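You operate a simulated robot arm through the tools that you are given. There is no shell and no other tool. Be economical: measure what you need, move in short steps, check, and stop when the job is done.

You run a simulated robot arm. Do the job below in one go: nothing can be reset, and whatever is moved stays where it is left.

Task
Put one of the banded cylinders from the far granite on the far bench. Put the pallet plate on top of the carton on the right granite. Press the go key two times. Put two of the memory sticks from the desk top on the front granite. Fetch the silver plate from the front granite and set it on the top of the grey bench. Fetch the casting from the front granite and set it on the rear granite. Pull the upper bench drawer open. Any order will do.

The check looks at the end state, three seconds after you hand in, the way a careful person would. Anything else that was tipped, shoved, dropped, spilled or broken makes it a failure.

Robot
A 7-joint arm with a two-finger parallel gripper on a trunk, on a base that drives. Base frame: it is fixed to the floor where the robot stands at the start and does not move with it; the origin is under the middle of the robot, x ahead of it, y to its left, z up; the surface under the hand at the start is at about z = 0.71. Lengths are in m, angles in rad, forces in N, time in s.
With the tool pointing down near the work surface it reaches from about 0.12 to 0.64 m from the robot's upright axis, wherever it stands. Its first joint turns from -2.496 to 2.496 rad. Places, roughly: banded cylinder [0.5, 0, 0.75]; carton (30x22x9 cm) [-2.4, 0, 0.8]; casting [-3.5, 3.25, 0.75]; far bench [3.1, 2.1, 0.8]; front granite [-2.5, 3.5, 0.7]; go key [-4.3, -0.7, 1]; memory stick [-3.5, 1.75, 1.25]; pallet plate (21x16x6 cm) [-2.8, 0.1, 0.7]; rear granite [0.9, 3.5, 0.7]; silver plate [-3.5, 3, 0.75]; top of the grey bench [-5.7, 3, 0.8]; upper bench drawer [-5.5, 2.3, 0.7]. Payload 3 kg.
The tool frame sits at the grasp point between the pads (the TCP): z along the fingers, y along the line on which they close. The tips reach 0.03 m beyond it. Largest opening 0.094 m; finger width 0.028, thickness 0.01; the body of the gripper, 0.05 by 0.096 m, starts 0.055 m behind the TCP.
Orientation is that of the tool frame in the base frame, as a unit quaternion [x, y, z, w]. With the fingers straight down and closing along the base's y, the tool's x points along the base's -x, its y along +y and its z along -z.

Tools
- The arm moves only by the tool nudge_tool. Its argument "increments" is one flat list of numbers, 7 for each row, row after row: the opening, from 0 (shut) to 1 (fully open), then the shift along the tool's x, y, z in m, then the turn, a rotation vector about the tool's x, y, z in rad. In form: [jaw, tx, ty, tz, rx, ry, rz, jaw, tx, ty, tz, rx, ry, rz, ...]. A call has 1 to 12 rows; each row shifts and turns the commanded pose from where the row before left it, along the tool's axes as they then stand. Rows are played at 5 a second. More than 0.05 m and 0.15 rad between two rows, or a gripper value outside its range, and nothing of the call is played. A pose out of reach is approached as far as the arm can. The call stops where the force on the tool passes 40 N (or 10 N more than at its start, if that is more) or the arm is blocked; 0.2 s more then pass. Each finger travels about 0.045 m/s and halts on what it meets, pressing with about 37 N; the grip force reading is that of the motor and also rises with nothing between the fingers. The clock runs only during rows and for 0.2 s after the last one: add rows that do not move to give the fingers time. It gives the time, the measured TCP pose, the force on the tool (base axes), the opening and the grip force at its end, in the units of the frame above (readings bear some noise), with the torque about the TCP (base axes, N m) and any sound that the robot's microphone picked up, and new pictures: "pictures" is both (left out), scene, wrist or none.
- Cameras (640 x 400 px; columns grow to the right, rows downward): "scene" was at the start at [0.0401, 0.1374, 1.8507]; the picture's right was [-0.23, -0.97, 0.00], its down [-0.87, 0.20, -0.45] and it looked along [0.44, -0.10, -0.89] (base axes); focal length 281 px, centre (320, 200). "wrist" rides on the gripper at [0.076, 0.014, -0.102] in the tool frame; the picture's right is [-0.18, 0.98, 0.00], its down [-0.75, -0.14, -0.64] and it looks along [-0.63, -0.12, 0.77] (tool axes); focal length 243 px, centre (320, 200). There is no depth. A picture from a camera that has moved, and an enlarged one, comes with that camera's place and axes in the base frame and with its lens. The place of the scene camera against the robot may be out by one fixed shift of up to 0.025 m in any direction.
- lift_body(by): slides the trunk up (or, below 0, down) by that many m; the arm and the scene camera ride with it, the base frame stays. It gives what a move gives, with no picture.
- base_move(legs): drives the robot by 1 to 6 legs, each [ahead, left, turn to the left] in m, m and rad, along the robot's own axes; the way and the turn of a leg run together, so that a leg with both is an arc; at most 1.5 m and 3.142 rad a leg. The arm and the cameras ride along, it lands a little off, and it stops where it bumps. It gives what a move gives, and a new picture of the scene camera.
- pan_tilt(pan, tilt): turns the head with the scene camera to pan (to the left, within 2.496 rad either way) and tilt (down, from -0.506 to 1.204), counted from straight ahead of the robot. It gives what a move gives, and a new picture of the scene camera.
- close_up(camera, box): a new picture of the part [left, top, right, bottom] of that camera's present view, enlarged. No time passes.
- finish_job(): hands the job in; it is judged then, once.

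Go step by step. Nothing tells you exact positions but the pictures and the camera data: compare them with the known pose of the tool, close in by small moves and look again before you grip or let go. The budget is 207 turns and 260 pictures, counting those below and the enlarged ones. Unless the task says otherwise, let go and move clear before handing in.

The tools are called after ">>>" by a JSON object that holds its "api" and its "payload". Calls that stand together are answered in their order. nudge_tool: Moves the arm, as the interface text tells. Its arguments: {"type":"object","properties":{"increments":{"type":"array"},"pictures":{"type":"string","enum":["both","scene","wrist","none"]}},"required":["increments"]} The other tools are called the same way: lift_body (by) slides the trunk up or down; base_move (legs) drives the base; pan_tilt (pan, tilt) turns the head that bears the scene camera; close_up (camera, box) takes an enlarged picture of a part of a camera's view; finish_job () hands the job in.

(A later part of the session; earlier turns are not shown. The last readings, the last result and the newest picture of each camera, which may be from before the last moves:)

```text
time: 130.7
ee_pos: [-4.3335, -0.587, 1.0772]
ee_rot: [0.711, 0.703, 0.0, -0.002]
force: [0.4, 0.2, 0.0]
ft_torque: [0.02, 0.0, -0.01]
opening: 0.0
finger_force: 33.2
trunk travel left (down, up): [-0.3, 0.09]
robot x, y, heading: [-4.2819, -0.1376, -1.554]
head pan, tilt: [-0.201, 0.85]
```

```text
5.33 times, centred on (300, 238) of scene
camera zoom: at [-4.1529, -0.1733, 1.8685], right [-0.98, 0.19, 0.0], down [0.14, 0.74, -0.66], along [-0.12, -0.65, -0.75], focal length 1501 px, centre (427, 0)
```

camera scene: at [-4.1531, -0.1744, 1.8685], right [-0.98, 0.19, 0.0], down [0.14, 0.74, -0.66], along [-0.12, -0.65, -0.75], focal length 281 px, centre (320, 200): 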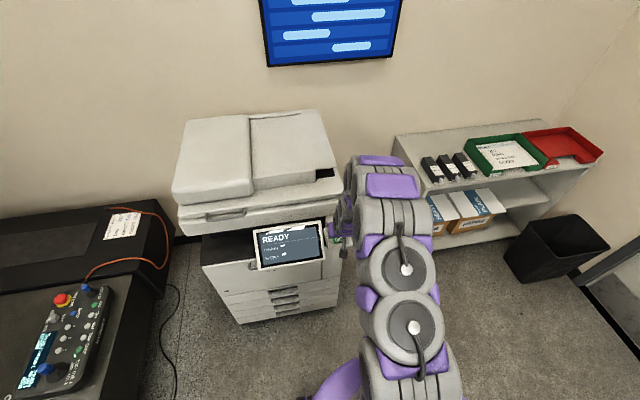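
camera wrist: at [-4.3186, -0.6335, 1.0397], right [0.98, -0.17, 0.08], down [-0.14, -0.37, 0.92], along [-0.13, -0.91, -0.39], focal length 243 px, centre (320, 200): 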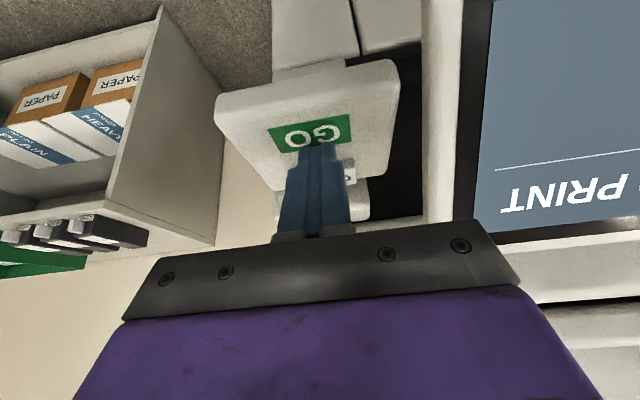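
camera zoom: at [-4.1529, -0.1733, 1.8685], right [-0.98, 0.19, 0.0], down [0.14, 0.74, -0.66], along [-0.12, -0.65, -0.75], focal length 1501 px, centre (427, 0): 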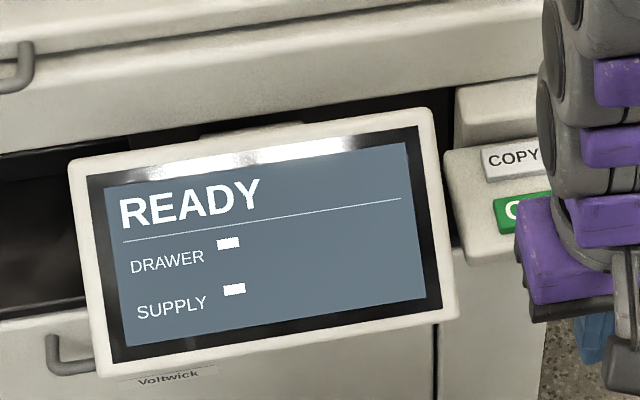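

GO is done (screen back to READY). I back up and survey the desk with the memory sticks and the grey bench.

>>> {"api": "base_move", "payload": {"legs": [[-1.1, 0, 0], [0, 0, -1.57]]}}

>>> {"api": "pan_tilt", "payload": {"pan": -1.57, "tilt": 0.45}}

>>> {"api": "pan_tilt", "payload": {"pan": -0.6, "tilt": 0.4}}

```text
time: 140.4
ee_pos: [-4.7427, 1.0727, 1.0775]
ee_rot: [1.0, -0.016, 0.001, -0.002]
force: [-0.2, 0.3, 0.5]
ft_torque: [0.03, 0.01, -0.02]
opening: 0.0
finger_force: 33.1
trunk travel left (down, up): [-0.3, 0.09]
robot x, y, heading: [-4.2903, 1.0119, 3.134]
head pan, tilt: [-0.201, 0.85]
camera scene: at [-4.3395, 0.8975, 1.8685], right [0.21, 0.98, 0.0], down [0.74, -0.16, -0.66], along [-0.64, 0.14, -0.75], focal length 281 px, centre (320, 200)
```

scene: 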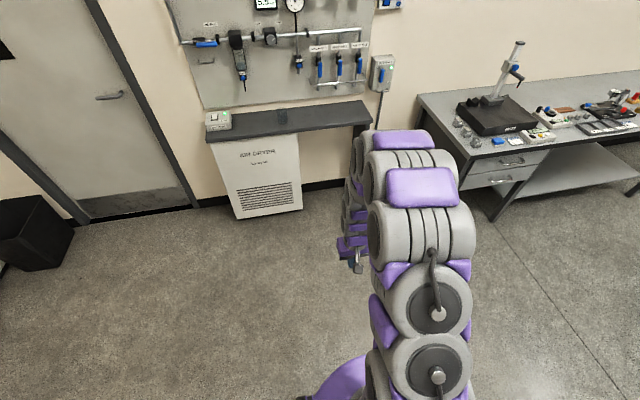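

```text
time: 141.9
ee_pos: [-4.7414, 1.0727, 1.0776]
ee_rot: [1.0, -0.016, 0.001, -0.001]
force: [0.4, -0.8, -0.6]
ft_torque: [0.02, 0.01, 0.0]
opening: 0.0002
finger_force: 33.3
trunk travel left (down, up): [-0.3, 0.09]
robot x, y, heading: [-4.2908, 1.0097, 3.132]
head pan, tilt: [-1.571, 0.45]
camera scene: at [-4.2623, 0.9734, 1.9031], right [1.0, -0.01, 0.0], down [0.0, -0.44, -0.9], along [0.01, 0.9, -0.44], focal length 281 px, centre (320, 200)
```

scene: 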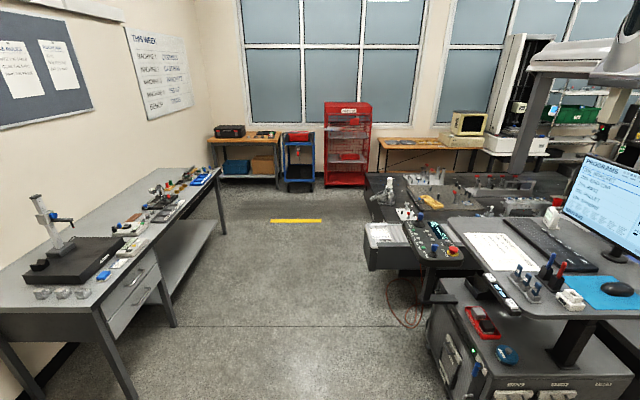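

```text
time: 143.1
ee_pos: [-4.7416, 1.0725, 1.0776]
ee_rot: [1.0, -0.016, 0.001, 0.0]
force: [-0.7, 0.8, -0.2]
ft_torque: [-0.01, -0.03, -0.01]
opening: 0.0001
finger_force: 33.2
trunk travel left (down, up): [-0.3, 0.09]
robot x, y, heading: [-4.2946, 1.014, 3.131]
head pan, tilt: [-0.6, 0.4]
camera scene: at [-4.339, 0.9345, 1.9076], right [0.57, 0.82, 0.0], down [0.32, -0.22, -0.92], along [-0.75, 0.53, -0.39], focal length 281 px, centre (320, 200)
```

scene: 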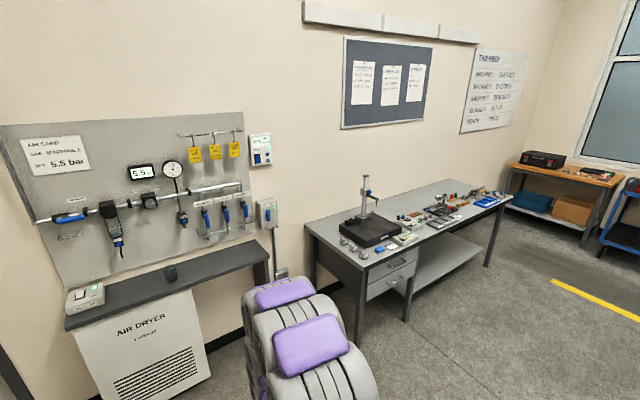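

I turn to face the standing desk and come nearer to inspect its top.

>>> {"api": "nudge_tool", "payload": {"increments": [1, 0.04, 0, -0.01, 0, 0, 0, 1, 0.04, 0, -0.01, 0, 0, 0], "pictures": "none"}}

>>> {"api": "base_move", "payload": {"legs": [[0, 0, -1.56], [0, -0.85, 0]]}}

>>> {"api": "pan_tilt", "payload": {"pan": 0.25, "tilt": 0.6}}

>>> {"api": "close_up", "payload": {"camera": "scene", "box": [160, 120, 480, 320]}}

```text
time: 143.7
ee_pos: [-4.6618, 1.0715, 1.0985]
ee_rot: [1.0, -0.016, 0.002, -0.001]
force: [-0.7, -0.5, -1.1]
ft_torque: [0.02, 0.02, -0.05]
opening: 0.0501
finger_force: 0.1
trunk travel left (down, up): [-0.3, 0.09]
robot x, y, heading: [-4.2931, 1.0126, 3.133]
head pan, tilt: [-0.6, 0.4]
```

```text
time: 152.1
ee_pos: [-3.3814, 1.3675, 1.0973]
ee_rot: [-0.693, 0.721, -0.003, 0.002]
force: [-0.2, 0.2, 0.7]
ft_torque: [0.0, -0.01, 0.02]
opening: 0.0939
finger_force: 0.1
trunk travel left (down, up): [-0.3, 0.09]
robot x, y, heading: [-3.4414, 0.9944, 1.552]
head pan, tilt: [-0.6, 0.4]
camera scene: at [-3.5312, 1.0579, 1.9074], right [0.82, -0.58, 0.0], down [-0.22, -0.32, -0.92], along [0.53, 0.75, -0.39], focal length 281 px, centre (320, 200)
```

scene: 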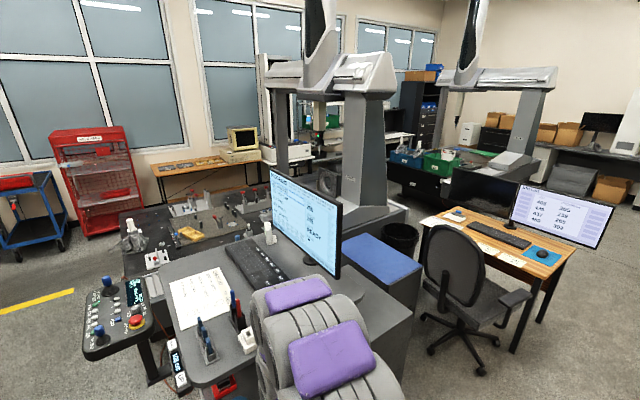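

```text
time: 153.3
ee_pos: [-3.3794, 1.366, 1.0978]
ee_rot: [-0.693, 0.721, -0.001, 0.001]
force: [-0.8, 0.4, -0.2]
ft_torque: [0.02, 0.01, 0.0]
opening: 0.0941
finger_force: 0.0
trunk travel left (down, up): [-0.3, 0.09]
robot x, y, heading: [-3.4427, 0.9972, 1.554]
head pan, tilt: [0.25, 0.6]
camera scene: at [-3.6006, 1.0683, 1.8893], right [0.97, 0.23, 0.0], down [0.13, -0.55, -0.82], along [-0.19, 0.8, -0.57], focal length 281 px, centre (320, 200)
```

scene: 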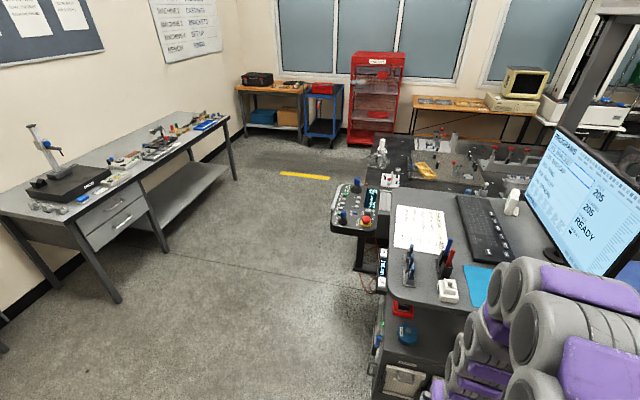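

```text
2.00 times, centred on (320, 220) of scene
camera zoom: at [-3.6006, 1.0683, 1.8893], right [0.97, 0.23, 0.0], down [0.13, -0.55, -0.82], along [-0.19, 0.8, -0.57], focal length 563 px, centre (320, 160)
```

zoom: 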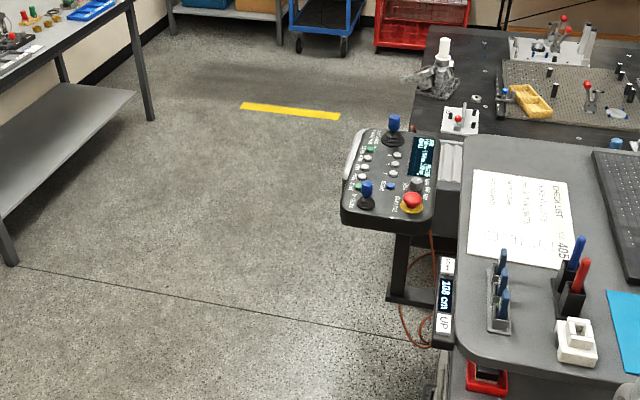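

The desk (display "108 cm") holds a grey rack with dark-blue sticks near (-3.455, 1.80). I raise the trunk and move closer.

>>> {"api": "lift_body", "payload": {"by": 0.088}}

>>> {"api": "base_move", "payload": {"legs": [[0.2, 0.04, 0]]}}

>>> {"api": "nudge_tool", "payload": {"increments": [1, 0, -0.02, 0, 0, 0, 0], "pictures": "wrist"}}

```text
time: 154.5
ee_pos: [-3.3796, 1.3666, 1.185]
ee_rot: [-0.693, 0.721, -0.001, 0.001]
force: [0.0, 0.0, 0.3]
ft_torque: [-0.01, -0.02, -0.04]
opening: 0.0941
finger_force: 0.0
trunk travel left (down, up): [-0.388, 0.002]
robot x, y, heading: [-3.443, 0.9978, 1.552]
head pan, tilt: [0.25, 0.6]
```

```text
time: 156.1
ee_pos: [-3.4119, 1.5681, 1.1859]
ee_rot: [-0.69, 0.723, -0.001, 0.0]
force: [0.9, 0.7, -0.6]
ft_torque: [-0.02, 0.01, 0.0]
opening: 0.0939
finger_force: 0.0
trunk travel left (down, up): [-0.388, 0.002]
robot x, y, heading: [-3.4765, 1.1985, 1.543]
head pan, tilt: [0.25, 0.6]
camera scene: at [-3.6327, 1.2711, 1.9776], right [0.97, 0.22, 0.0], down [0.13, -0.55, -0.82], along [-0.19, 0.8, -0.57], focal length 281 px, centre (320, 200)
```

scene: 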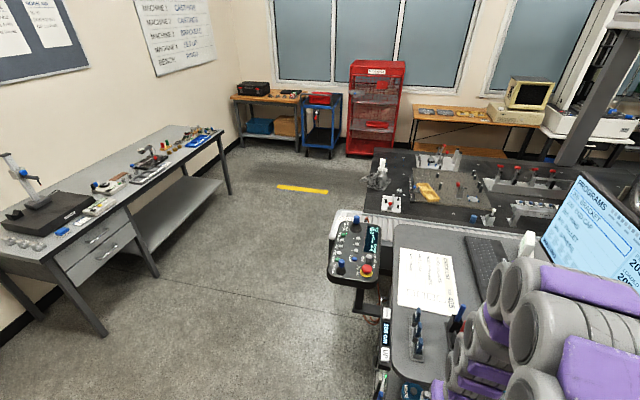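

```text
time: 156.5
ee_pos: [-3.3933, 1.5647, 1.1853]
ee_rot: [-0.691, 0.723, -0.001, 0.001]
force: [-0.1, 0.4, -1.1]
ft_torque: [0.0, 0.01, 0.0]
opening: 0.0941
finger_force: 0.1
trunk travel left (down, up): [-0.388, 0.002]
robot x, y, heading: [-3.4795, 1.1972, 1.546]
head pan, tilt: [0.25, 0.6]
camera wrist: at [-3.4116, 1.4877, 1.2878], right [-0.97, 0.23, 0.0], down [0.17, 0.75, 0.64], along [0.15, 0.62, -0.77], focal length 243 px, centre (320, 200)
```

wrist: 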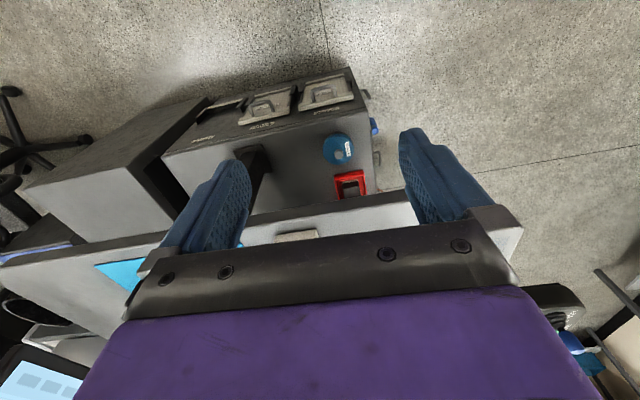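

>>> {"api": "pan_tilt", "payload": {"pan": 0.25, "tilt": 0.95}}

>>> {"api": "close_up", "payload": {"camera": "scene", "box": [360, 140, 480, 240]}}

```text
time: 157.4
ee_pos: [-3.393, 1.565, 1.1852]
ee_rot: [-0.691, 0.723, -0.001, 0.001]
force: [0.0, 0.1, 0.1]
ft_torque: [-0.01, -0.02, 0.0]
opening: 0.094
finger_force: 0.1
trunk travel left (down, up): [-0.388, 0.002]
robot x, y, heading: [-3.4777, 1.197, 1.549]
head pan, tilt: [0.25, 0.949]
camera scene: at [-3.6317, 1.2553, 1.9491], right [0.97, 0.22, 0.0], down [0.18, -0.79, -0.58], along [-0.13, 0.57, -0.81], focal length 281 px, centre (320, 200)
```

scene: 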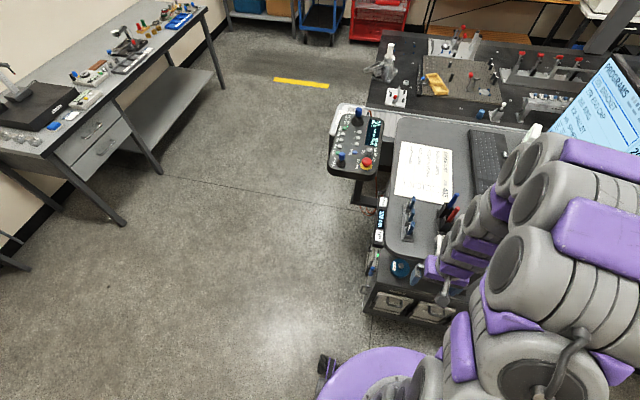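

```text
4.00 times, centred on (420, 190) of scene
camera zoom: at [-3.6317, 1.2553, 1.9491], right [0.97, 0.22, 0.0], down [0.18, -0.79, -0.58], along [-0.13, 0.57, -0.81], focal length 1126 px, centre (-80, 240)
```

zoom: 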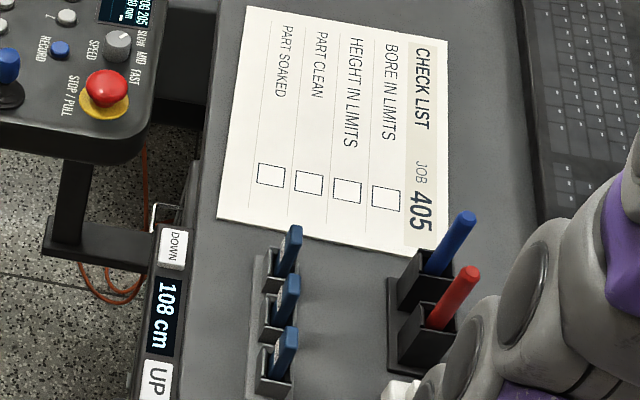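

Three sticks stand in a rack near x≈-3.444, y≈1.79/1.85/1.90. I shift the tool left, then drive 0.14 m nearer.

>>> {"api": "nudge_tool", "payload": {"increments": [1, 0, 0.026, 0, 0, 0, 0.03, 1, 0, 0.026, 0, 0, 0, 0], "pictures": "none"}}

>>> {"api": "base_move", "payload": {"legs": [[0.13, 0, 0.02]]}}

>>> {"api": "nudge_tool", "payload": {"increments": [1, 0, 0, -0.01, 0, 0, 0], "pictures": "wrist"}}

```text
time: 158.0
ee_pos: [-3.4472, 1.5689, 1.1862]
ee_rot: [-0.68, 0.733, -0.003, 0.003]
force: [0.7, -0.3, -0.7]
ft_torque: [0.0, -0.02, 0.04]
opening: 0.0939
finger_force: 0.1
trunk travel left (down, up): [-0.388, 0.002]
robot x, y, heading: [-3.4758, 1.2023, 1.551]
head pan, tilt: [0.25, 0.949]
```

```text
time: 159.2
ee_pos: [-3.448, 1.7014, 1.1858]
ee_rot: [-0.687, 0.727, -0.001, 0.0]
force: [-0.6, 0.0, 0.6]
ft_torque: [-0.03, 0.01, -0.04]
opening: 0.0938
finger_force: 0.1
trunk travel left (down, up): [-0.388, 0.002]
robot x, y, heading: [-3.474, 1.3254, 1.566]
head pan, tilt: [0.25, 0.949]
camera scene: at [-3.6297, 1.384, 1.9491], right [0.97, 0.24, 0.0], down [0.2, -0.79, -0.58], along [-0.14, 0.56, -0.81], focal length 281 px, centre (320, 200)
```

scene: 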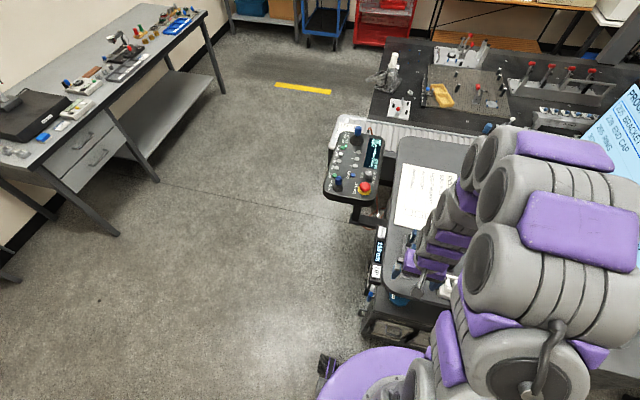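

```text
time: 159.7
ee_pos: [-3.4504, 1.6978, 1.1962]
ee_rot: [-0.687, 0.727, -0.002, 0.001]
force: [0.0, 0.4, 0.4]
ft_torque: [0.01, 0.02, -0.02]
opening: 0.0943
finger_force: 0.0
trunk travel left (down, up): [-0.388, 0.002]
robot x, y, heading: [-3.4786, 1.3298, 1.567]
head pan, tilt: [0.25, 0.949]
camera wrist: at [-3.4688, 1.6219, 1.2978], right [-0.97, 0.24, 0.0], down [0.18, 0.74, 0.64], along [0.16, 0.62, -0.77], focal length 243 px, centre (320, 200)
```

wrist: 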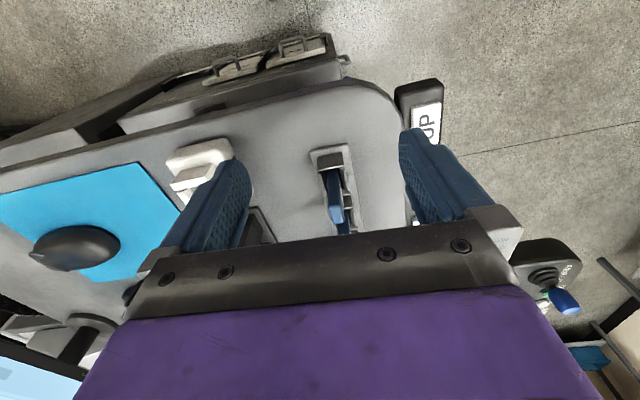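

>>> {"api": "close_up", "payload": {"camera": "wrist", "box": [280, 130, 400, 240]}}

```text
3.64 times, centred on (340, 185) of wrist
camera zoom: at [-3.4688, 1.6219, 1.2978], right [-0.97, 0.24, 0.0], down [0.18, 0.74, 0.64], along [0.16, 0.62, -0.77], focal length 882 px, centre (247, 254)
```

zoom: 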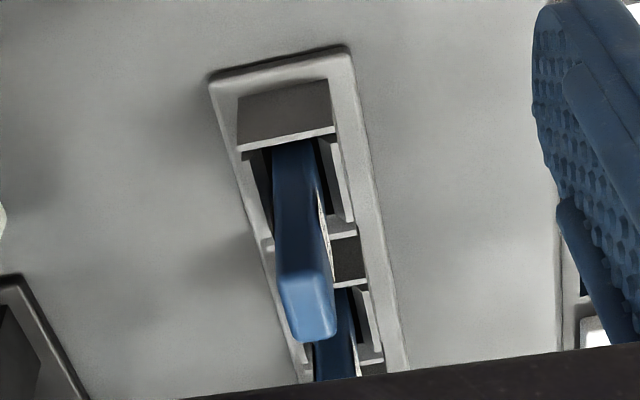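

The nearest stick is at about (-3.447, 1.758), top z≈1.152, rack along y. I align the tool above it.

>>> {"api": "nudge_tool", "payload": {"increments": [1, -0.025, 0, 0, 0, 0, -0.056, 1, -0.035, 0, 0, 0, 0, 0, 1, 0, 0, 0, 0, 0, 0], "pictures": "wrist"}}

>>> {"api": "close_up", "payload": {"camera": "wrist", "box": [240, 90, 420, 230]}}

```text
time: 160.4
ee_pos: [-3.4485, 1.7577, 1.1969]
ee_rot: [0.707, -0.707, 0.003, 0.0]
force: [-0.1, 0.2, 0.2]
ft_torque: [0.01, -0.03, -0.02]
opening: 0.0942
finger_force: 0.0
trunk travel left (down, up): [-0.388, 0.002]
robot x, y, heading: [-3.4766, 1.328, 1.564]
head pan, tilt: [0.25, 0.949]
camera wrist: at [-3.464, 1.6814, 1.2986], right [-0.98, 0.18, 0.0], down [0.14, 0.75, 0.64], along [0.12, 0.63, -0.77], focal length 243 px, centre (320, 200)
```

wrist: 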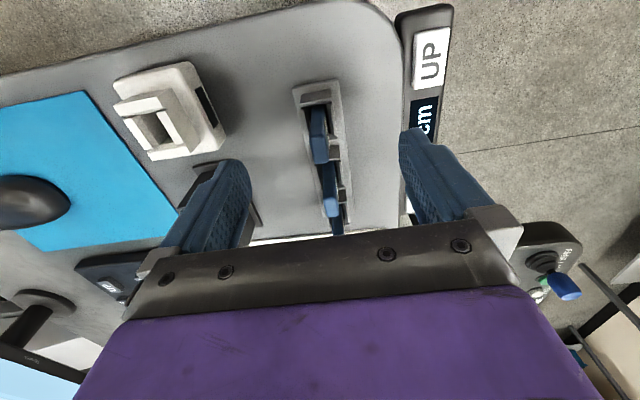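

```text
2.86 times, centred on (330, 160) of wrist
camera zoom: at [-3.464, 1.6814, 1.2986], right [-0.98, 0.18, 0.0], down [0.14, 0.75, 0.64], along [0.12, 0.63, -0.77], focal length 693 px, centre (291, 314)
```

zoom: 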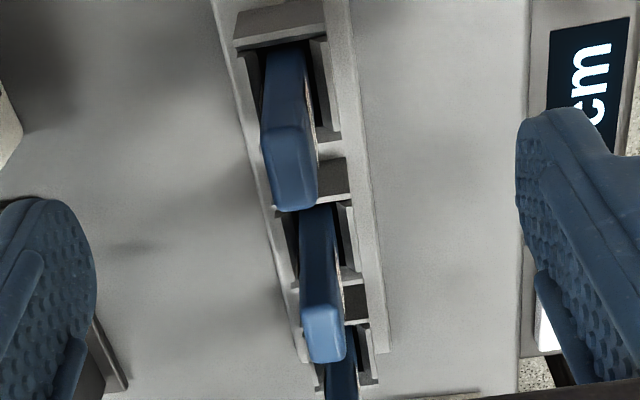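

>>> {"api": "nudge_tool", "payload": {"increments": [1, -0.002, 0, 0.02, 0, 0, 0, 1, 0, 0, 0.018, 0, 0, 0, 0, 0, 0, 0, 0, 0, 0, 0, 0, 0, 0, 0, 0, 0, 0, 0, 0, 0, 0, 0, 0, 0, 0, 0, 0, 0, 0, 0, 0, 0, 0, 0, 0, 0, 0, 0, 0, 0, 0, 0, 0, 0], "pictures": "wrist"}}

```text
time: 162.2
ee_pos: [-3.4497, 1.7592, 1.1568]
ee_rot: [-0.707, 0.708, -0.003, 0.001]
force: [0.6, -0.4, -0.3]
ft_torque: [0.01, 0.0, -0.02]
opening: 0.013
finger_force: 36.6
trunk travel left (down, up): [-0.388, 0.002]
robot x, y, heading: [-3.4764, 1.3238, 1.567]
head pan, tilt: [0.25, 0.949]
camera wrist: at [-3.464, 1.6824, 1.2596], right [-0.98, 0.18, 0.0], down [0.14, 0.75, 0.64], along [0.12, 0.63, -0.77], focal length 243 px, centre (320, 200)
```

wrist: 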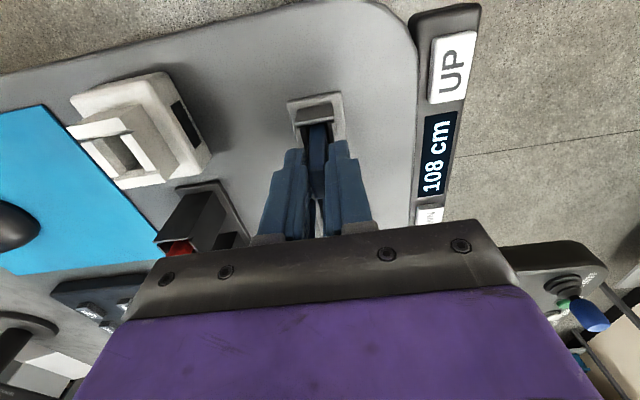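

Gripped. I lift it straight out.

>>> {"api": "nudge_tool", "payload": {"increments": [0, 0, 0, -0.015, 0, 0, 0, 0, 0, 0, -0.02, 0, 0, 0, 0, 0, 0, -0.02, 0, 0, 0, 0, 0, 0, -0.015, 0, 0, 0], "pictures": "wrist"}}

```text
time: 163.2
ee_pos: [-3.4494, 1.7618, 1.2285]
ee_rot: [0.707, -0.707, 0.002, -0.001]
force: [0.2, -1.0, -0.2]
ft_torque: [0.02, 0.0, 0.01]
opening: 0.012
finger_force: 37.4
trunk travel left (down, up): [-0.388, 0.002]
robot x, y, heading: [-3.474, 1.3259, 1.566]
head pan, tilt: [0.25, 0.949]
camera wrist: at [-3.4638, 1.684, 1.3297], right [-0.98, 0.18, 0.0], down [0.14, 0.75, 0.64], along [0.12, 0.63, -0.77], focal length 243 px, centre (320, 200)
```

wrist: 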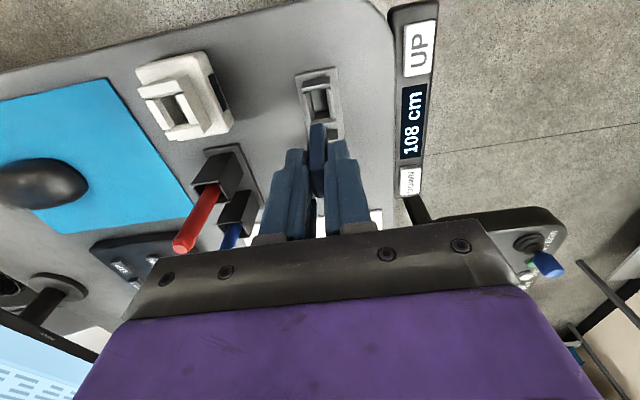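

Stick one is out. I drive around the left to the front granite's −x side.

>>> {"api": "base_move", "payload": {"legs": [[-0.3, 0, 0], [0, 0.9, 0], [1.4, 0, 0], [0.55, 0, 0], [0, 0, -1.57]]}}

>>> {"api": "pan_tilt", "payload": {"pan": 0.2, "tilt": 0.7}}

```text
time: 182.7
ee_pos: [-3.9185, 2.9274, 1.2273]
ee_rot: [0.003, 1.0, -0.002, -0.001]
force: [-0.7, -0.3, -0.4]
ft_torque: [0.03, 0.03, 0.01]
opening: 0.0093
finger_force: 37.1
trunk travel left (down, up): [-0.388, 0.002]
robot x, y, heading: [-4.3508, 2.9546, -0.001]
head pan, tilt: [0.25, 0.949]
camera scene: at [-4.3029, 3.1251, 1.9489], right [0.24, -0.97, 0.0], down [-0.79, -0.19, -0.58], along [0.56, 0.14, -0.81], focal length 281 px, centre (320, 200)
```

scene: 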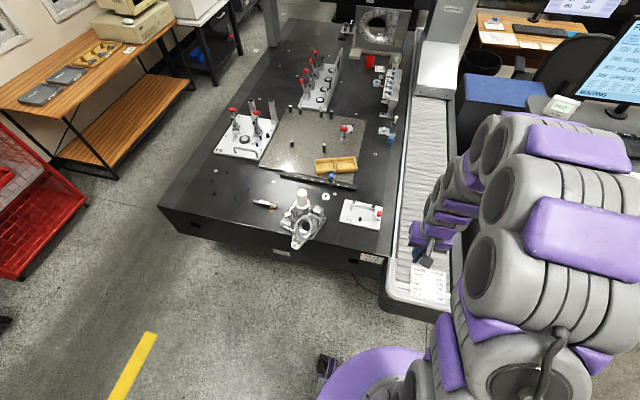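

```text
time: 183.4
ee_pos: [-3.92, 2.9257, 1.2276]
ee_rot: [0.003, 1.0, -0.002, 0.0]
force: [0.1, -0.3, -0.7]
ft_torque: [0.01, 0.0, -0.01]
opening: 0.0096
finger_force: 36.9
trunk travel left (down, up): [-0.388, 0.002]
robot x, y, heading: [-4.3519, 2.9554, -0.011]
head pan, tilt: [0.201, 0.7]
camera scene: at [-4.2903, 3.1229, 1.9687], right [0.19, -0.98, 0.0], down [-0.63, -0.12, -0.76], along [0.75, 0.15, -0.65], focal length 281 px, centre (320, 200)
```

scene: 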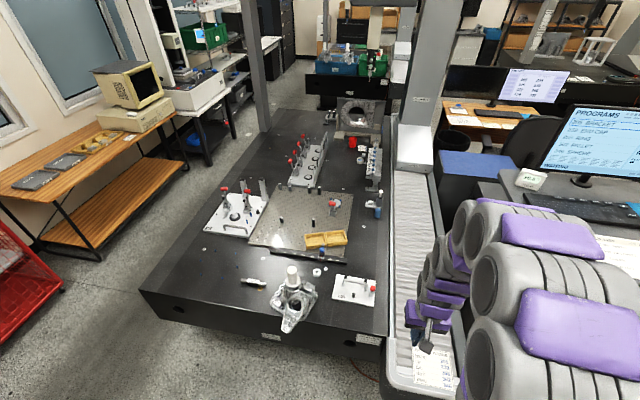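

>>> {"api": "close_up", "payload": {"camera": "scene", "box": [220, 230, 400, 360]}}

>>> {"api": "close_up", "payload": {"camera": "wrist", "box": [160, 60, 480, 260]}}

```text
3.08 times, centred on (310, 295) of scene
camera zoom: at [-4.2903, 3.1229, 1.9687], right [0.19, -0.98, 0.0], down [-0.63, -0.12, -0.76], along [0.75, 0.15, -0.65], focal length 866 px, centre (351, -92)
```

zoom: 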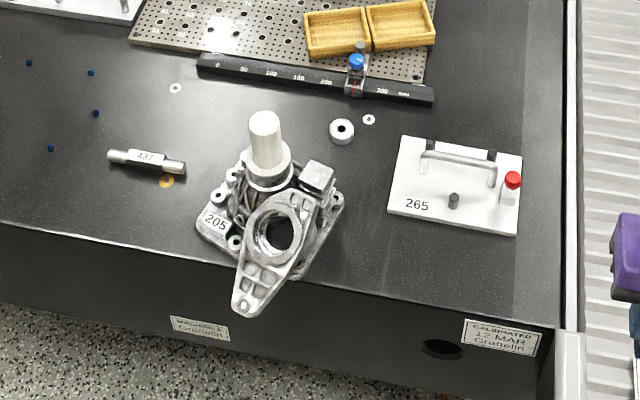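

```text
2.00 times, centred on (320, 160) of wrist
camera zoom: at [-3.996, 2.9402, 1.3296], right [0.19, 0.98, 0.0], down [0.75, -0.14, 0.64], along [0.63, -0.12, -0.77], focal length 485 px, centre (320, 280)
```

zoom: 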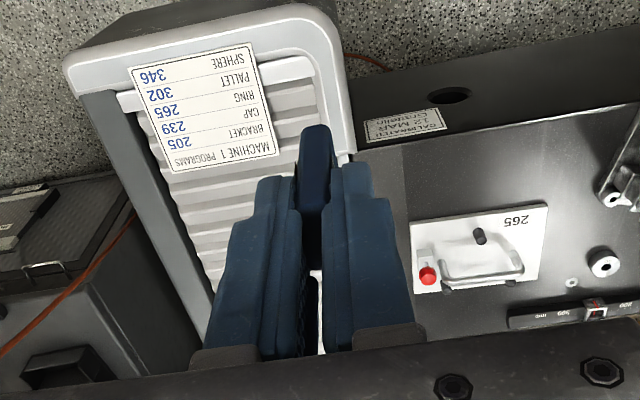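

Casting (with a white post) at ≈(-3.6, 3.4), silver plate 265 at ≈(-3.48, 3.11). For the stick I choose bare granite around (-3.6, 3.83). I lower the trunk and drive left.

>>> {"api": "lift_body", "payload": {"by": -0.088}}

>>> {"api": "base_move", "payload": {"legs": [[0, 0.85, 0], [0.15, 0, 0]]}}

>>> {"api": "pan_tilt", "payload": {"pan": -0.1, "tilt": 0.9}}

```text
time: 184.7
ee_pos: [-3.9196, 2.9268, 1.14]
ee_rot: [0.002, 1.0, -0.001, 0.001]
force: [-0.1, 0.1, 0.2]
ft_torque: [0.04, -0.03, -0.02]
opening: 0.0095
finger_force: 37.1
trunk travel left (down, up): [-0.3, 0.09]
robot x, y, heading: [-4.3566, 2.9545, -0.008]
head pan, tilt: [0.201, 0.7]
```

```text
time: 190.1
ee_pos: [-3.7573, 3.7544, 1.1391]
ee_rot: [0.008, 1.0, 0.0, -0.001]
force: [0.4, 0.6, -0.2]
ft_torque: [0.0, 0.01, 0.0]
opening: 0.0096
finger_force: 36.8
trunk travel left (down, up): [-0.3, 0.09]
robot x, y, heading: [-4.1913, 3.7904, -0.017]
head pan, tilt: [0.201, 0.7]
camera scene: at [-4.1261, 3.9518, 1.8813], right [0.18, -0.98, 0.0], down [-0.64, -0.11, -0.76], along [0.75, 0.14, -0.65], focal length 281 px, centre (320, 200)
```

scene: 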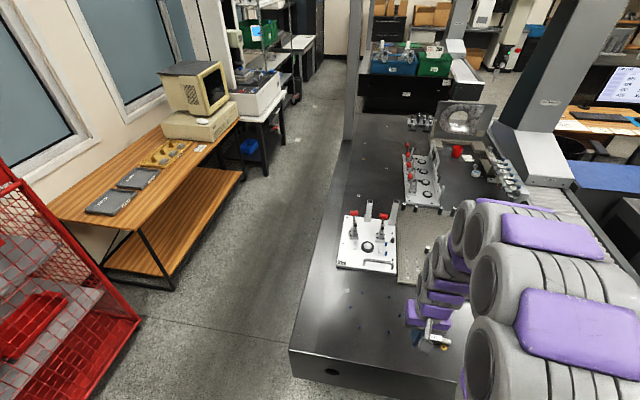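

```text
time: 190.9
ee_pos: [-3.7596, 3.7572, 1.1405]
ee_rot: [0.008, 1.0, -0.001, 0.0]
force: [-0.5, -0.2, -0.6]
ft_torque: [-0.03, -0.01, -0.03]
opening: 0.0097
finger_force: 37.1
trunk travel left (down, up): [-0.3, 0.09]
robot x, y, heading: [-4.187, 3.7914, -0.017]
head pan, tilt: [-0.099, 0.901]
camera scene: at [-4.1364, 3.9318, 1.8648], right [-0.12, -0.99, 0.0], down [-0.78, 0.09, -0.62], along [0.62, -0.07, -0.78], focal length 281 px, centre (320, 200)
```

scene: 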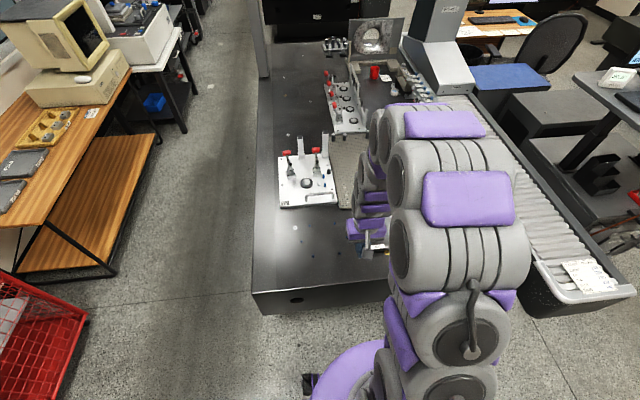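

>>> {"api": "nudge_tool", "payload": {"increments": [0, -0.045, 0.02, 0.03, 0, 0, 0, 0, -0.045, 0.02, 0.04, 0, 0, 0, 0, -0.035, 0.03, 0.04, 0, 0, 0, 0, -0.04, 0.03, 0.03, 0, 0, 0, 0, -0.03, 0.03, 0.03, 0, 0, 0, 0, 0, 0, 0.045, 0, 0, 0, 0, 0, 0, 0.045, 0, 0, 0], "pictures": "both"}}

```text
refused: row 1 steps farther than a row can; nothing moved
```

>>> {"api": "nudge_tool", "payload": {"increments": [0, -0.035, 0.02, 0.025, 0, 0, 0, 0, -0.035, 0.02, 0.025, 0, 0, 0, 0, -0.035, 0.02, 0.025, 0, 0, 0, 0, -0.035, 0.02, 0.025, 0, 0, 0, 0, -0.03, 0.03, 0.02, 0, 0, 0, 0, -0.03, 0.03, 0.02, 0, 0, 0, 0, 0, 0, 0.045, 0, 0, 0, 0, 0, 0, 0.045, 0, 0, 0], "pictures": "both"}}

```text
time: 192.7
ee_pos: [-3.5599, 3.8948, 0.9106]
ee_rot: [0.009, 1.0, -0.002, 0.0]
force: [0.3, 0.0, -0.6]
ft_torque: [-0.01, -0.01, 0.02]
opening: 0.0095
finger_force: 36.8
trunk travel left (down, up): [-0.3, 0.09]
robot x, y, heading: [-4.1925, 3.7927, -0.02]
head pan, tilt: [-0.099, 0.901]
camera scene: at [-4.1325, 3.9361, 1.8644], right [-0.12, -0.99, 0.0], down [-0.78, 0.09, -0.62], along [0.61, -0.07, -0.79], focal length 281 px, centre (320, 200)
camera wrist: at [-3.6353, 3.9095, 1.0124], right [0.2, 0.98, 0.0], down [0.75, -0.15, 0.64], along [0.63, -0.13, -0.77], focal length 243 px, centre (320, 200)
```

scene: 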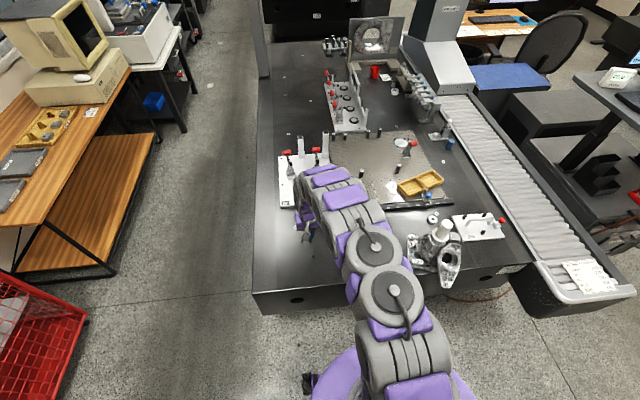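
wrist: 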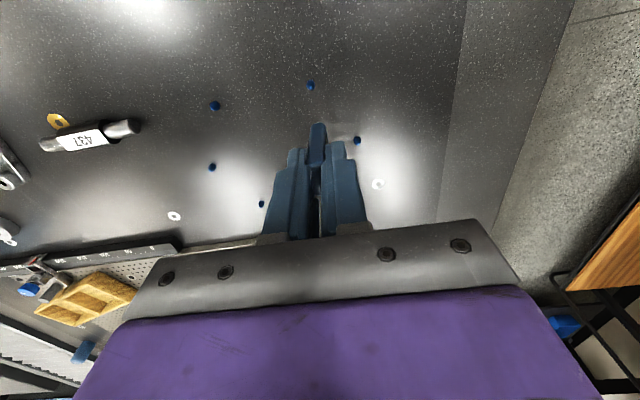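

>>> {"api": "close_up", "payload": {"camera": "wrist", "box": [180, 60, 400, 220]}}

```text
2.50 times, centred on (290, 140) of wrist
camera zoom: at [-3.6353, 3.9095, 1.0124], right [0.2, 0.98, 0.0], down [0.75, -0.15, 0.64], along [0.63, -0.13, -0.77], focal length 606 px, centre (395, 350)
```

zoom: 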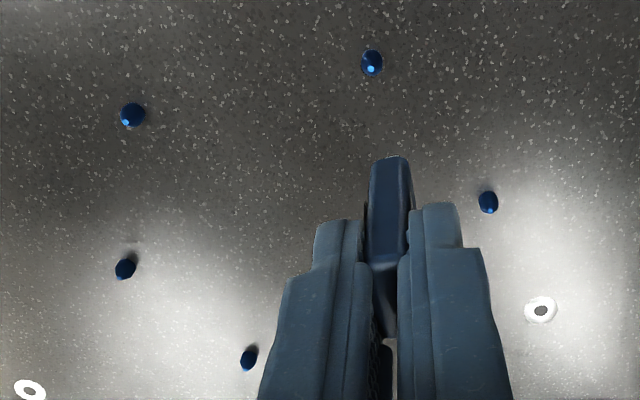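

Small blue beads form a ring under the tool, so I avoid that and choose (-3.57, 4.03). I shift the base accordingly.

>>> {"api": "base_move", "payload": {"legs": [[0.08, 0.15, 0.02]]}}

>>> {"api": "nudge_tool", "payload": {"increments": [0, 0.03, 0, 0.02, 0, 0, 0, 0, 0.04, 0, 0.02, 0, 0, 0], "pictures": "wrist"}}

```text
time: 194.2
ee_pos: [-3.4808, 4.0522, 0.9107]
ee_rot: [-0.002, 1.0, 0.002, -0.001]
force: [0.8, -0.8, -0.5]
ft_torque: [0.02, 0.01, 0.01]
opening: 0.0094
finger_force: 36.8
trunk travel left (down, up): [-0.3, 0.09]
robot x, y, heading: [-4.1106, 3.9388, 0.005]
head pan, tilt: [-0.099, 0.901]
camera scene: at [-4.0543, 4.0639, 1.8659], right [-0.1, -1.0, -0.01], down [-0.78, 0.08, -0.62], along [0.62, -0.05, -0.79], focal length 281 px, centre (320, 200)
```

scene: 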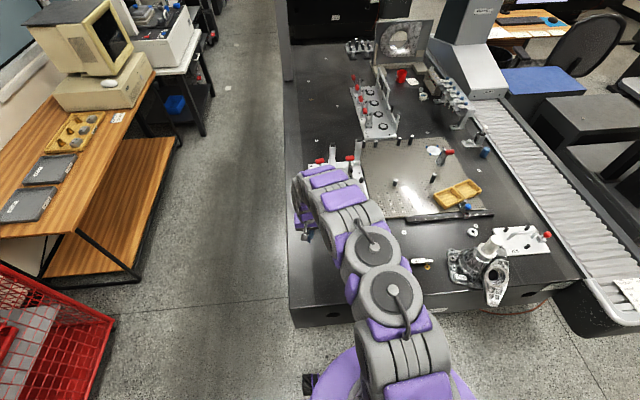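

```text
time: 194.8
ee_pos: [-3.5529, 4.0476, 0.8735]
ee_rot: [0.0, 1.0, 0.0, 0.0]
force: [-0.3, 0.8, 0.4]
ft_torque: [0.03, 0.01, -0.03]
opening: 0.0093
finger_force: 37.1
trunk travel left (down, up): [-0.3, 0.09]
robot x, y, heading: [-4.1118, 3.9351, 0.007]
head pan, tilt: [-0.099, 0.901]
camera wrist: at [-3.6299, 4.0604, 0.9749], right [0.18, 0.98, 0.0], down [0.75, -0.14, 0.64], along [0.63, -0.12, -0.77], focal length 243 px, centre (320, 200)
```

wrist: 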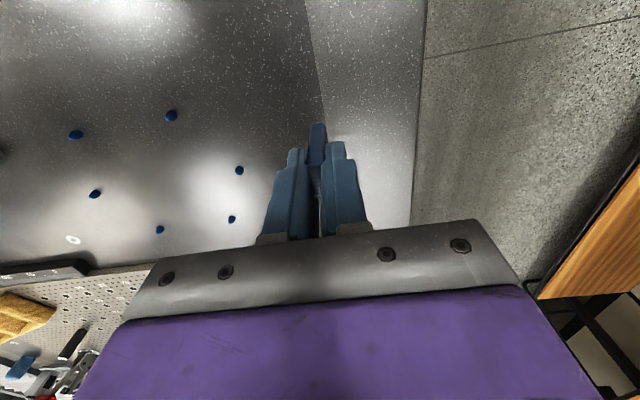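

>>> {"api": "nudge_tool", "payload": {"increments": [0, 0, -0.02, 0.035, 0, 0, 0, 0, 0, 0, 0.03, 0, 0, 0, 0, 0, 0, 0.01, 0, 0, 0, 0, 0, 0, 0.003, 0, 0, 0, 0, 0, 0, 0.003, 0, 0, 0, 0, 0, 0, 0.003, 0, 0, 0, 0, 0, 0, 0.003, 0, 0, 0, 0, 0, 0, 0.003, 0, 0, 0, 0, 0, 0, 0.003, 0, 0, 0], "pictures": "wrist"}}

```text
time: 196.8
ee_pos: [-3.552, 4.0372, 0.7838]
ee_rot: [-0.003, 1.0, -0.004, 0.001]
force: [-8.1, -0.4, 32.3]
ft_torque: [-0.04, 0.77, 0.02]
opening: 0.0091
finger_force: 37.2
trunk travel left (down, up): [-0.3, 0.09]
robot x, y, heading: [-4.1121, 3.9385, 0.003]
head pan, tilt: [-0.099, 0.901]
stopped in row 9: the force on the tool passed its limit at 44 N (the readings are from after the stop); the commanded pose is now the measured one
camera wrist: at [-3.6286, 4.0513, 0.8851], right [0.18, 0.98, -0.01], down [0.75, -0.13, 0.65], along [0.64, -0.12, -0.76], focal length 243 px, centre (320, 200)
```

wrist: 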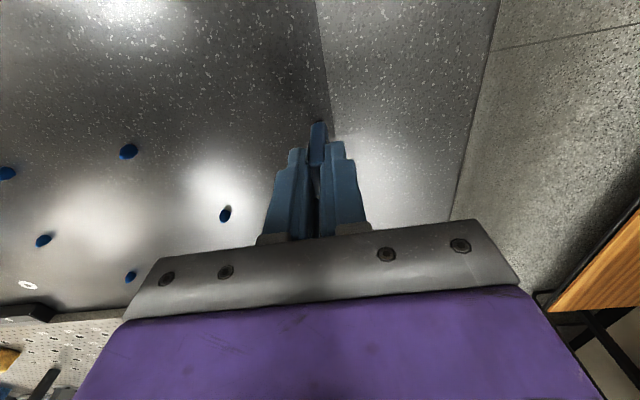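

Stick touches the granite upright. I release gently.

>>> {"api": "nudge_tool", "payload": {"increments": [0, 0, 0, -0.001, 0, 0, 0, 0.2, 0, 0, 0, 0, 0, 0, 0.3, 0, 0, 0, 0, 0, 0, 0.4, 0, 0, 0, 0, 0, 0, 0.4, 0, 0, 0, 0, 0, 0], "pictures": "wrist"}}

```text
time: 198.0
ee_pos: [-3.5515, 4.0386, 0.7829]
ee_rot: [-0.003, 1.0, -0.002, 0.001]
force: [-0.8, 0.1, 0.5]
ft_torque: [0.01, 0.02, 0.03]
opening: 0.0377
finger_force: 0.0
trunk travel left (down, up): [-0.3, 0.09]
robot x, y, heading: [-4.1087, 3.9375, 0.0]
head pan, tilt: [-0.099, 0.901]
camera wrist: at [-3.6276, 4.0513, 0.8838], right [0.18, 0.98, -0.01], down [0.75, -0.13, 0.65], along [0.63, -0.12, -0.76], focal length 243 px, centre (320, 200)
```

wrist: 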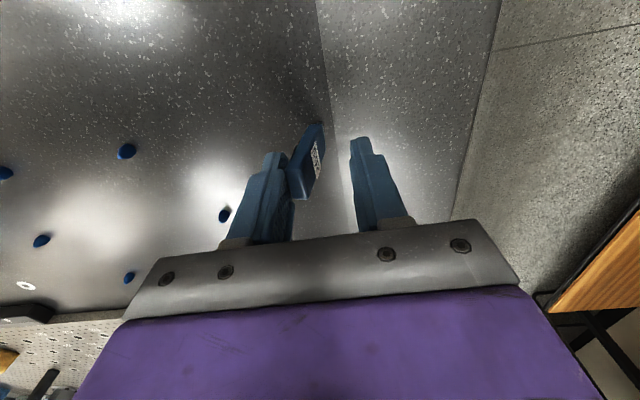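

The stick leans on the −y finger; I lower the fingers and lay it down gently toward −y (clear of the beads).

>>> {"api": "nudge_tool", "payload": {"increments": [0.4, 0, 0, 0.012, 0, 0, 0, 0.4, 0, 0, 0.012, 0, 0, 0, 0.4, 0, 0, 0.008, 0, 0, 0, 0.4, 0, -0.012, 0, 0, 0, 0, 0.4, 0, -0.012, 0, 0, 0, 0, 0.4, 0, -0.012, 0, 0, 0, 0, 0.4, 0, -0.012, 0, 0, 0, 0], "pictures": "wrist"}}

```text
time: 198.4
ee_pos: [-3.5474, 4.0312, 0.7777]
ee_rot: [0.0, 1.0, -0.001, 0.006]
force: [-4.3, -10.6, 23.6]
ft_torque: [-0.56, 0.28, 0.03]
opening: 0.0436
finger_force: 5.0
trunk travel left (down, up): [-0.3, 0.09]
robot x, y, heading: [-4.1096, 3.9376, -0.005]
head pan, tilt: [-0.099, 0.901]
stopped in row 2: the force on the tool passed its limit at 46 N (the readings are from after the stop); the commanded pose is now the measured one
camera wrist: at [-3.6243, 4.0456, 0.8783], right [0.18, 0.98, 0.0], down [0.75, -0.14, 0.65], along [0.64, -0.12, -0.76], focal length 243 px, centre (320, 200)
```

wrist: 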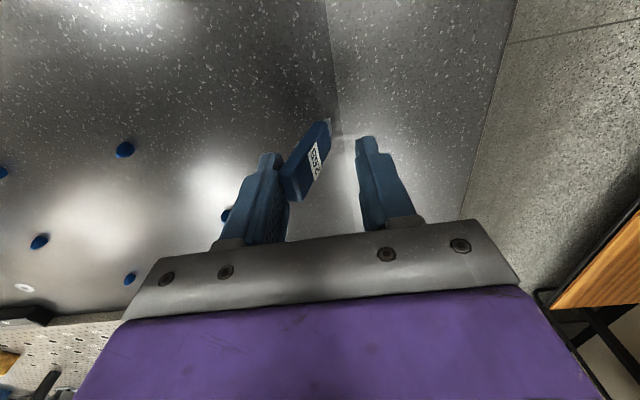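

>>> {"api": "nudge_tool", "payload": {"increments": [0.5, 0, 0, -0.006, 0, 0, 0, 0.5, 0, -0.006, 0, 0, 0, 0, 0.5, 0, -0.008, 0, 0, 0, 0, 0.5, 0, -0.008, 0, 0, 0, 0, 0.5, 0, -0.008, 0, 0, 0, 0], "pictures": "wrist"}}

```text
time: 199.6
ee_pos: [-3.5486, 4.005, 0.7816]
ee_rot: [-0.002, 1.0, -0.003, 0.005]
force: [0.1, 0.3, -0.1]
ft_torque: [-0.02, 0.01, 0.0]
opening: 0.047
finger_force: 0.1
trunk travel left (down, up): [-0.3, 0.09]
robot x, y, heading: [-4.1059, 3.9405, -0.001]
head pan, tilt: [-0.099, 0.901]
camera wrist: at [-3.6254, 4.0187, 0.8831], right [0.18, 0.98, 0.0], down [0.75, -0.14, 0.65], along [0.64, -0.12, -0.76], focal length 243 px, centre (320, 200)
```

wrist: 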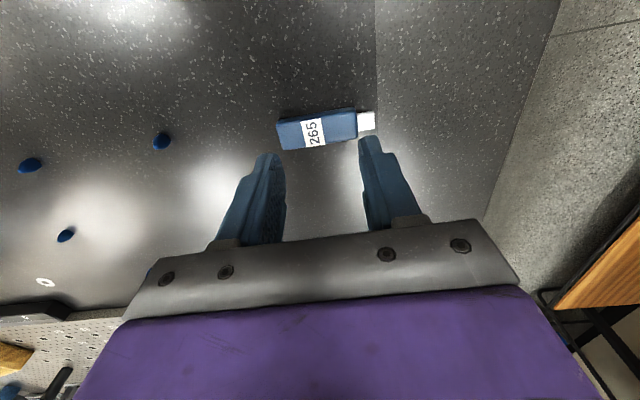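

The stick lies flat on the granite. Next the silver plate: I raise, tuck and drive to its front.

>>> {"api": "nudge_tool", "payload": {"increments": [0.6, 0, 0, -0.04, 0, 0, 0, 0.8, 0, 0, -0.045, 0, 0, 0, 1, 0.02, 0, -0.045, 0, 0, 0, 1, 0.03, -0.02, -0.03, 0, 0, 0, 1, 0.03, -0.02, -0.03, 0, 0, 0, 1, 0.03, -0.02, -0.03, 0, 0, 0, 1, 0.03, -0.02, -0.02, 0, 0, 0], "pictures": "none"}}

>>> {"api": "base_move", "payload": {"legs": [[-0.1, 0, 0], [0, -0.83, 0]]}}

>>> {"api": "nudge_tool", "payload": {"increments": [1, -0.02, 0, 0, 0, 0, 0], "pictures": "wrist"}}

```text
time: 201.2
ee_pos: [-3.6892, 3.9224, 1.0229]
ee_rot: [-0.002, 1.0, -0.003, 0.005]
force: [-0.3, -0.6, 0.2]
ft_torque: [0.03, -0.01, -0.01]
opening: 0.0941
finger_force: 0.0
trunk travel left (down, up): [-0.3, 0.09]
robot x, y, heading: [-4.1074, 3.939, -0.001]
head pan, tilt: [-0.099, 0.901]
```

```text
time: 206.3
ee_pos: [-3.7867, 3.1002, 1.0228]
ee_rot: [-0.002, 1.0, -0.003, 0.005]
force: [-0.6, -0.5, 0.4]
ft_torque: [-0.01, -0.03, 0.03]
opening: 0.0942
finger_force: 0.1
trunk travel left (down, up): [-0.3, 0.09]
robot x, y, heading: [-4.2049, 3.1101, 0.004]
head pan, tilt: [-0.099, 0.901]
camera scene: at [-4.1539, 3.2583, 1.8645], right [-0.1, -1.0, 0.0], down [-0.78, 0.07, -0.62], along [0.62, -0.06, -0.79], focal length 281 px, centre (320, 200)
```

scene: 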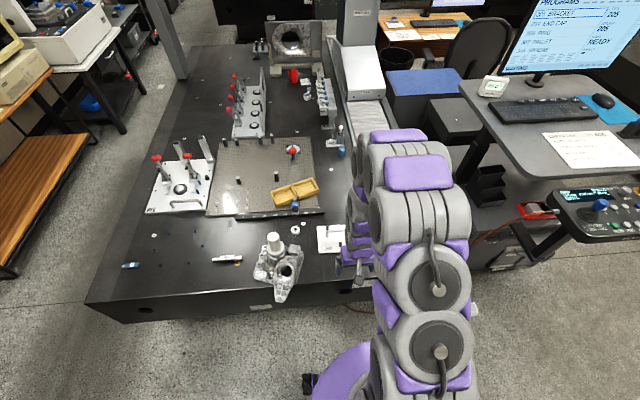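

```text
time: 206.7
ee_pos: [-3.7677, 3.0983, 1.0216]
ee_rot: [-0.002, 1.0, -0.003, 0.006]
force: [-0.7, -0.2, -1.1]
ft_torque: [0.01, 0.02, 0.03]
opening: 0.0939
finger_force: 0.1
trunk travel left (down, up): [-0.3, 0.09]
robot x, y, heading: [-4.2063, 3.1156, 0.003]
head pan, tilt: [-0.099, 0.901]
camera wrist: at [-3.8457, 3.1118, 1.1235], right [0.18, 0.98, 0.0], down [0.75, -0.13, 0.65], along [0.64, -0.12, -0.76], focal length 243 px, centre (320, 200)
```

wrist: 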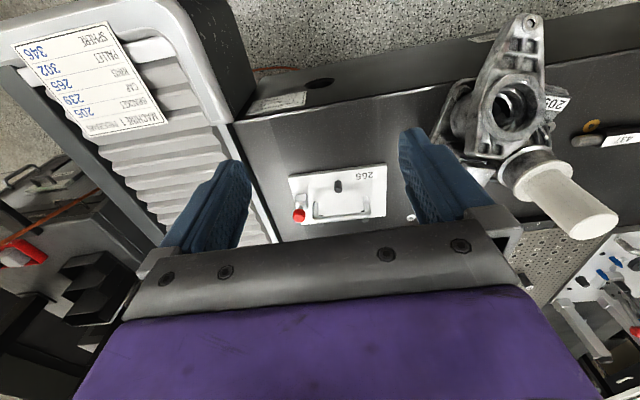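

>>> {"api": "close_up", "payload": {"camera": "wrist", "box": [270, 150, 410, 240]}}

```text
4.44 times, centred on (340, 195) of wrist
camera zoom: at [-3.8457, 3.1118, 1.1235], right [0.18, 0.98, 0.0], down [0.75, -0.13, 0.65], along [0.64, -0.12, -0.76], focal length 1078 px, centre (231, 222)
```

zoom: 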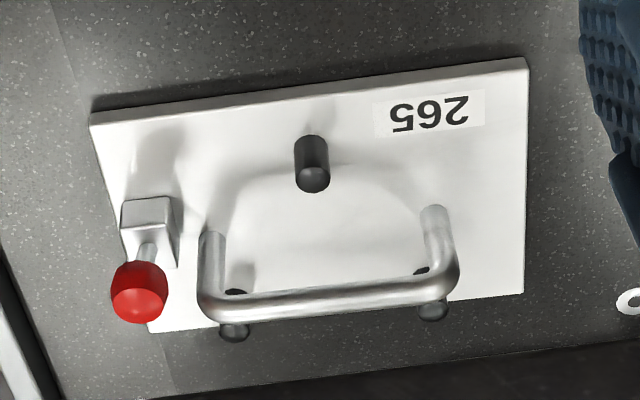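

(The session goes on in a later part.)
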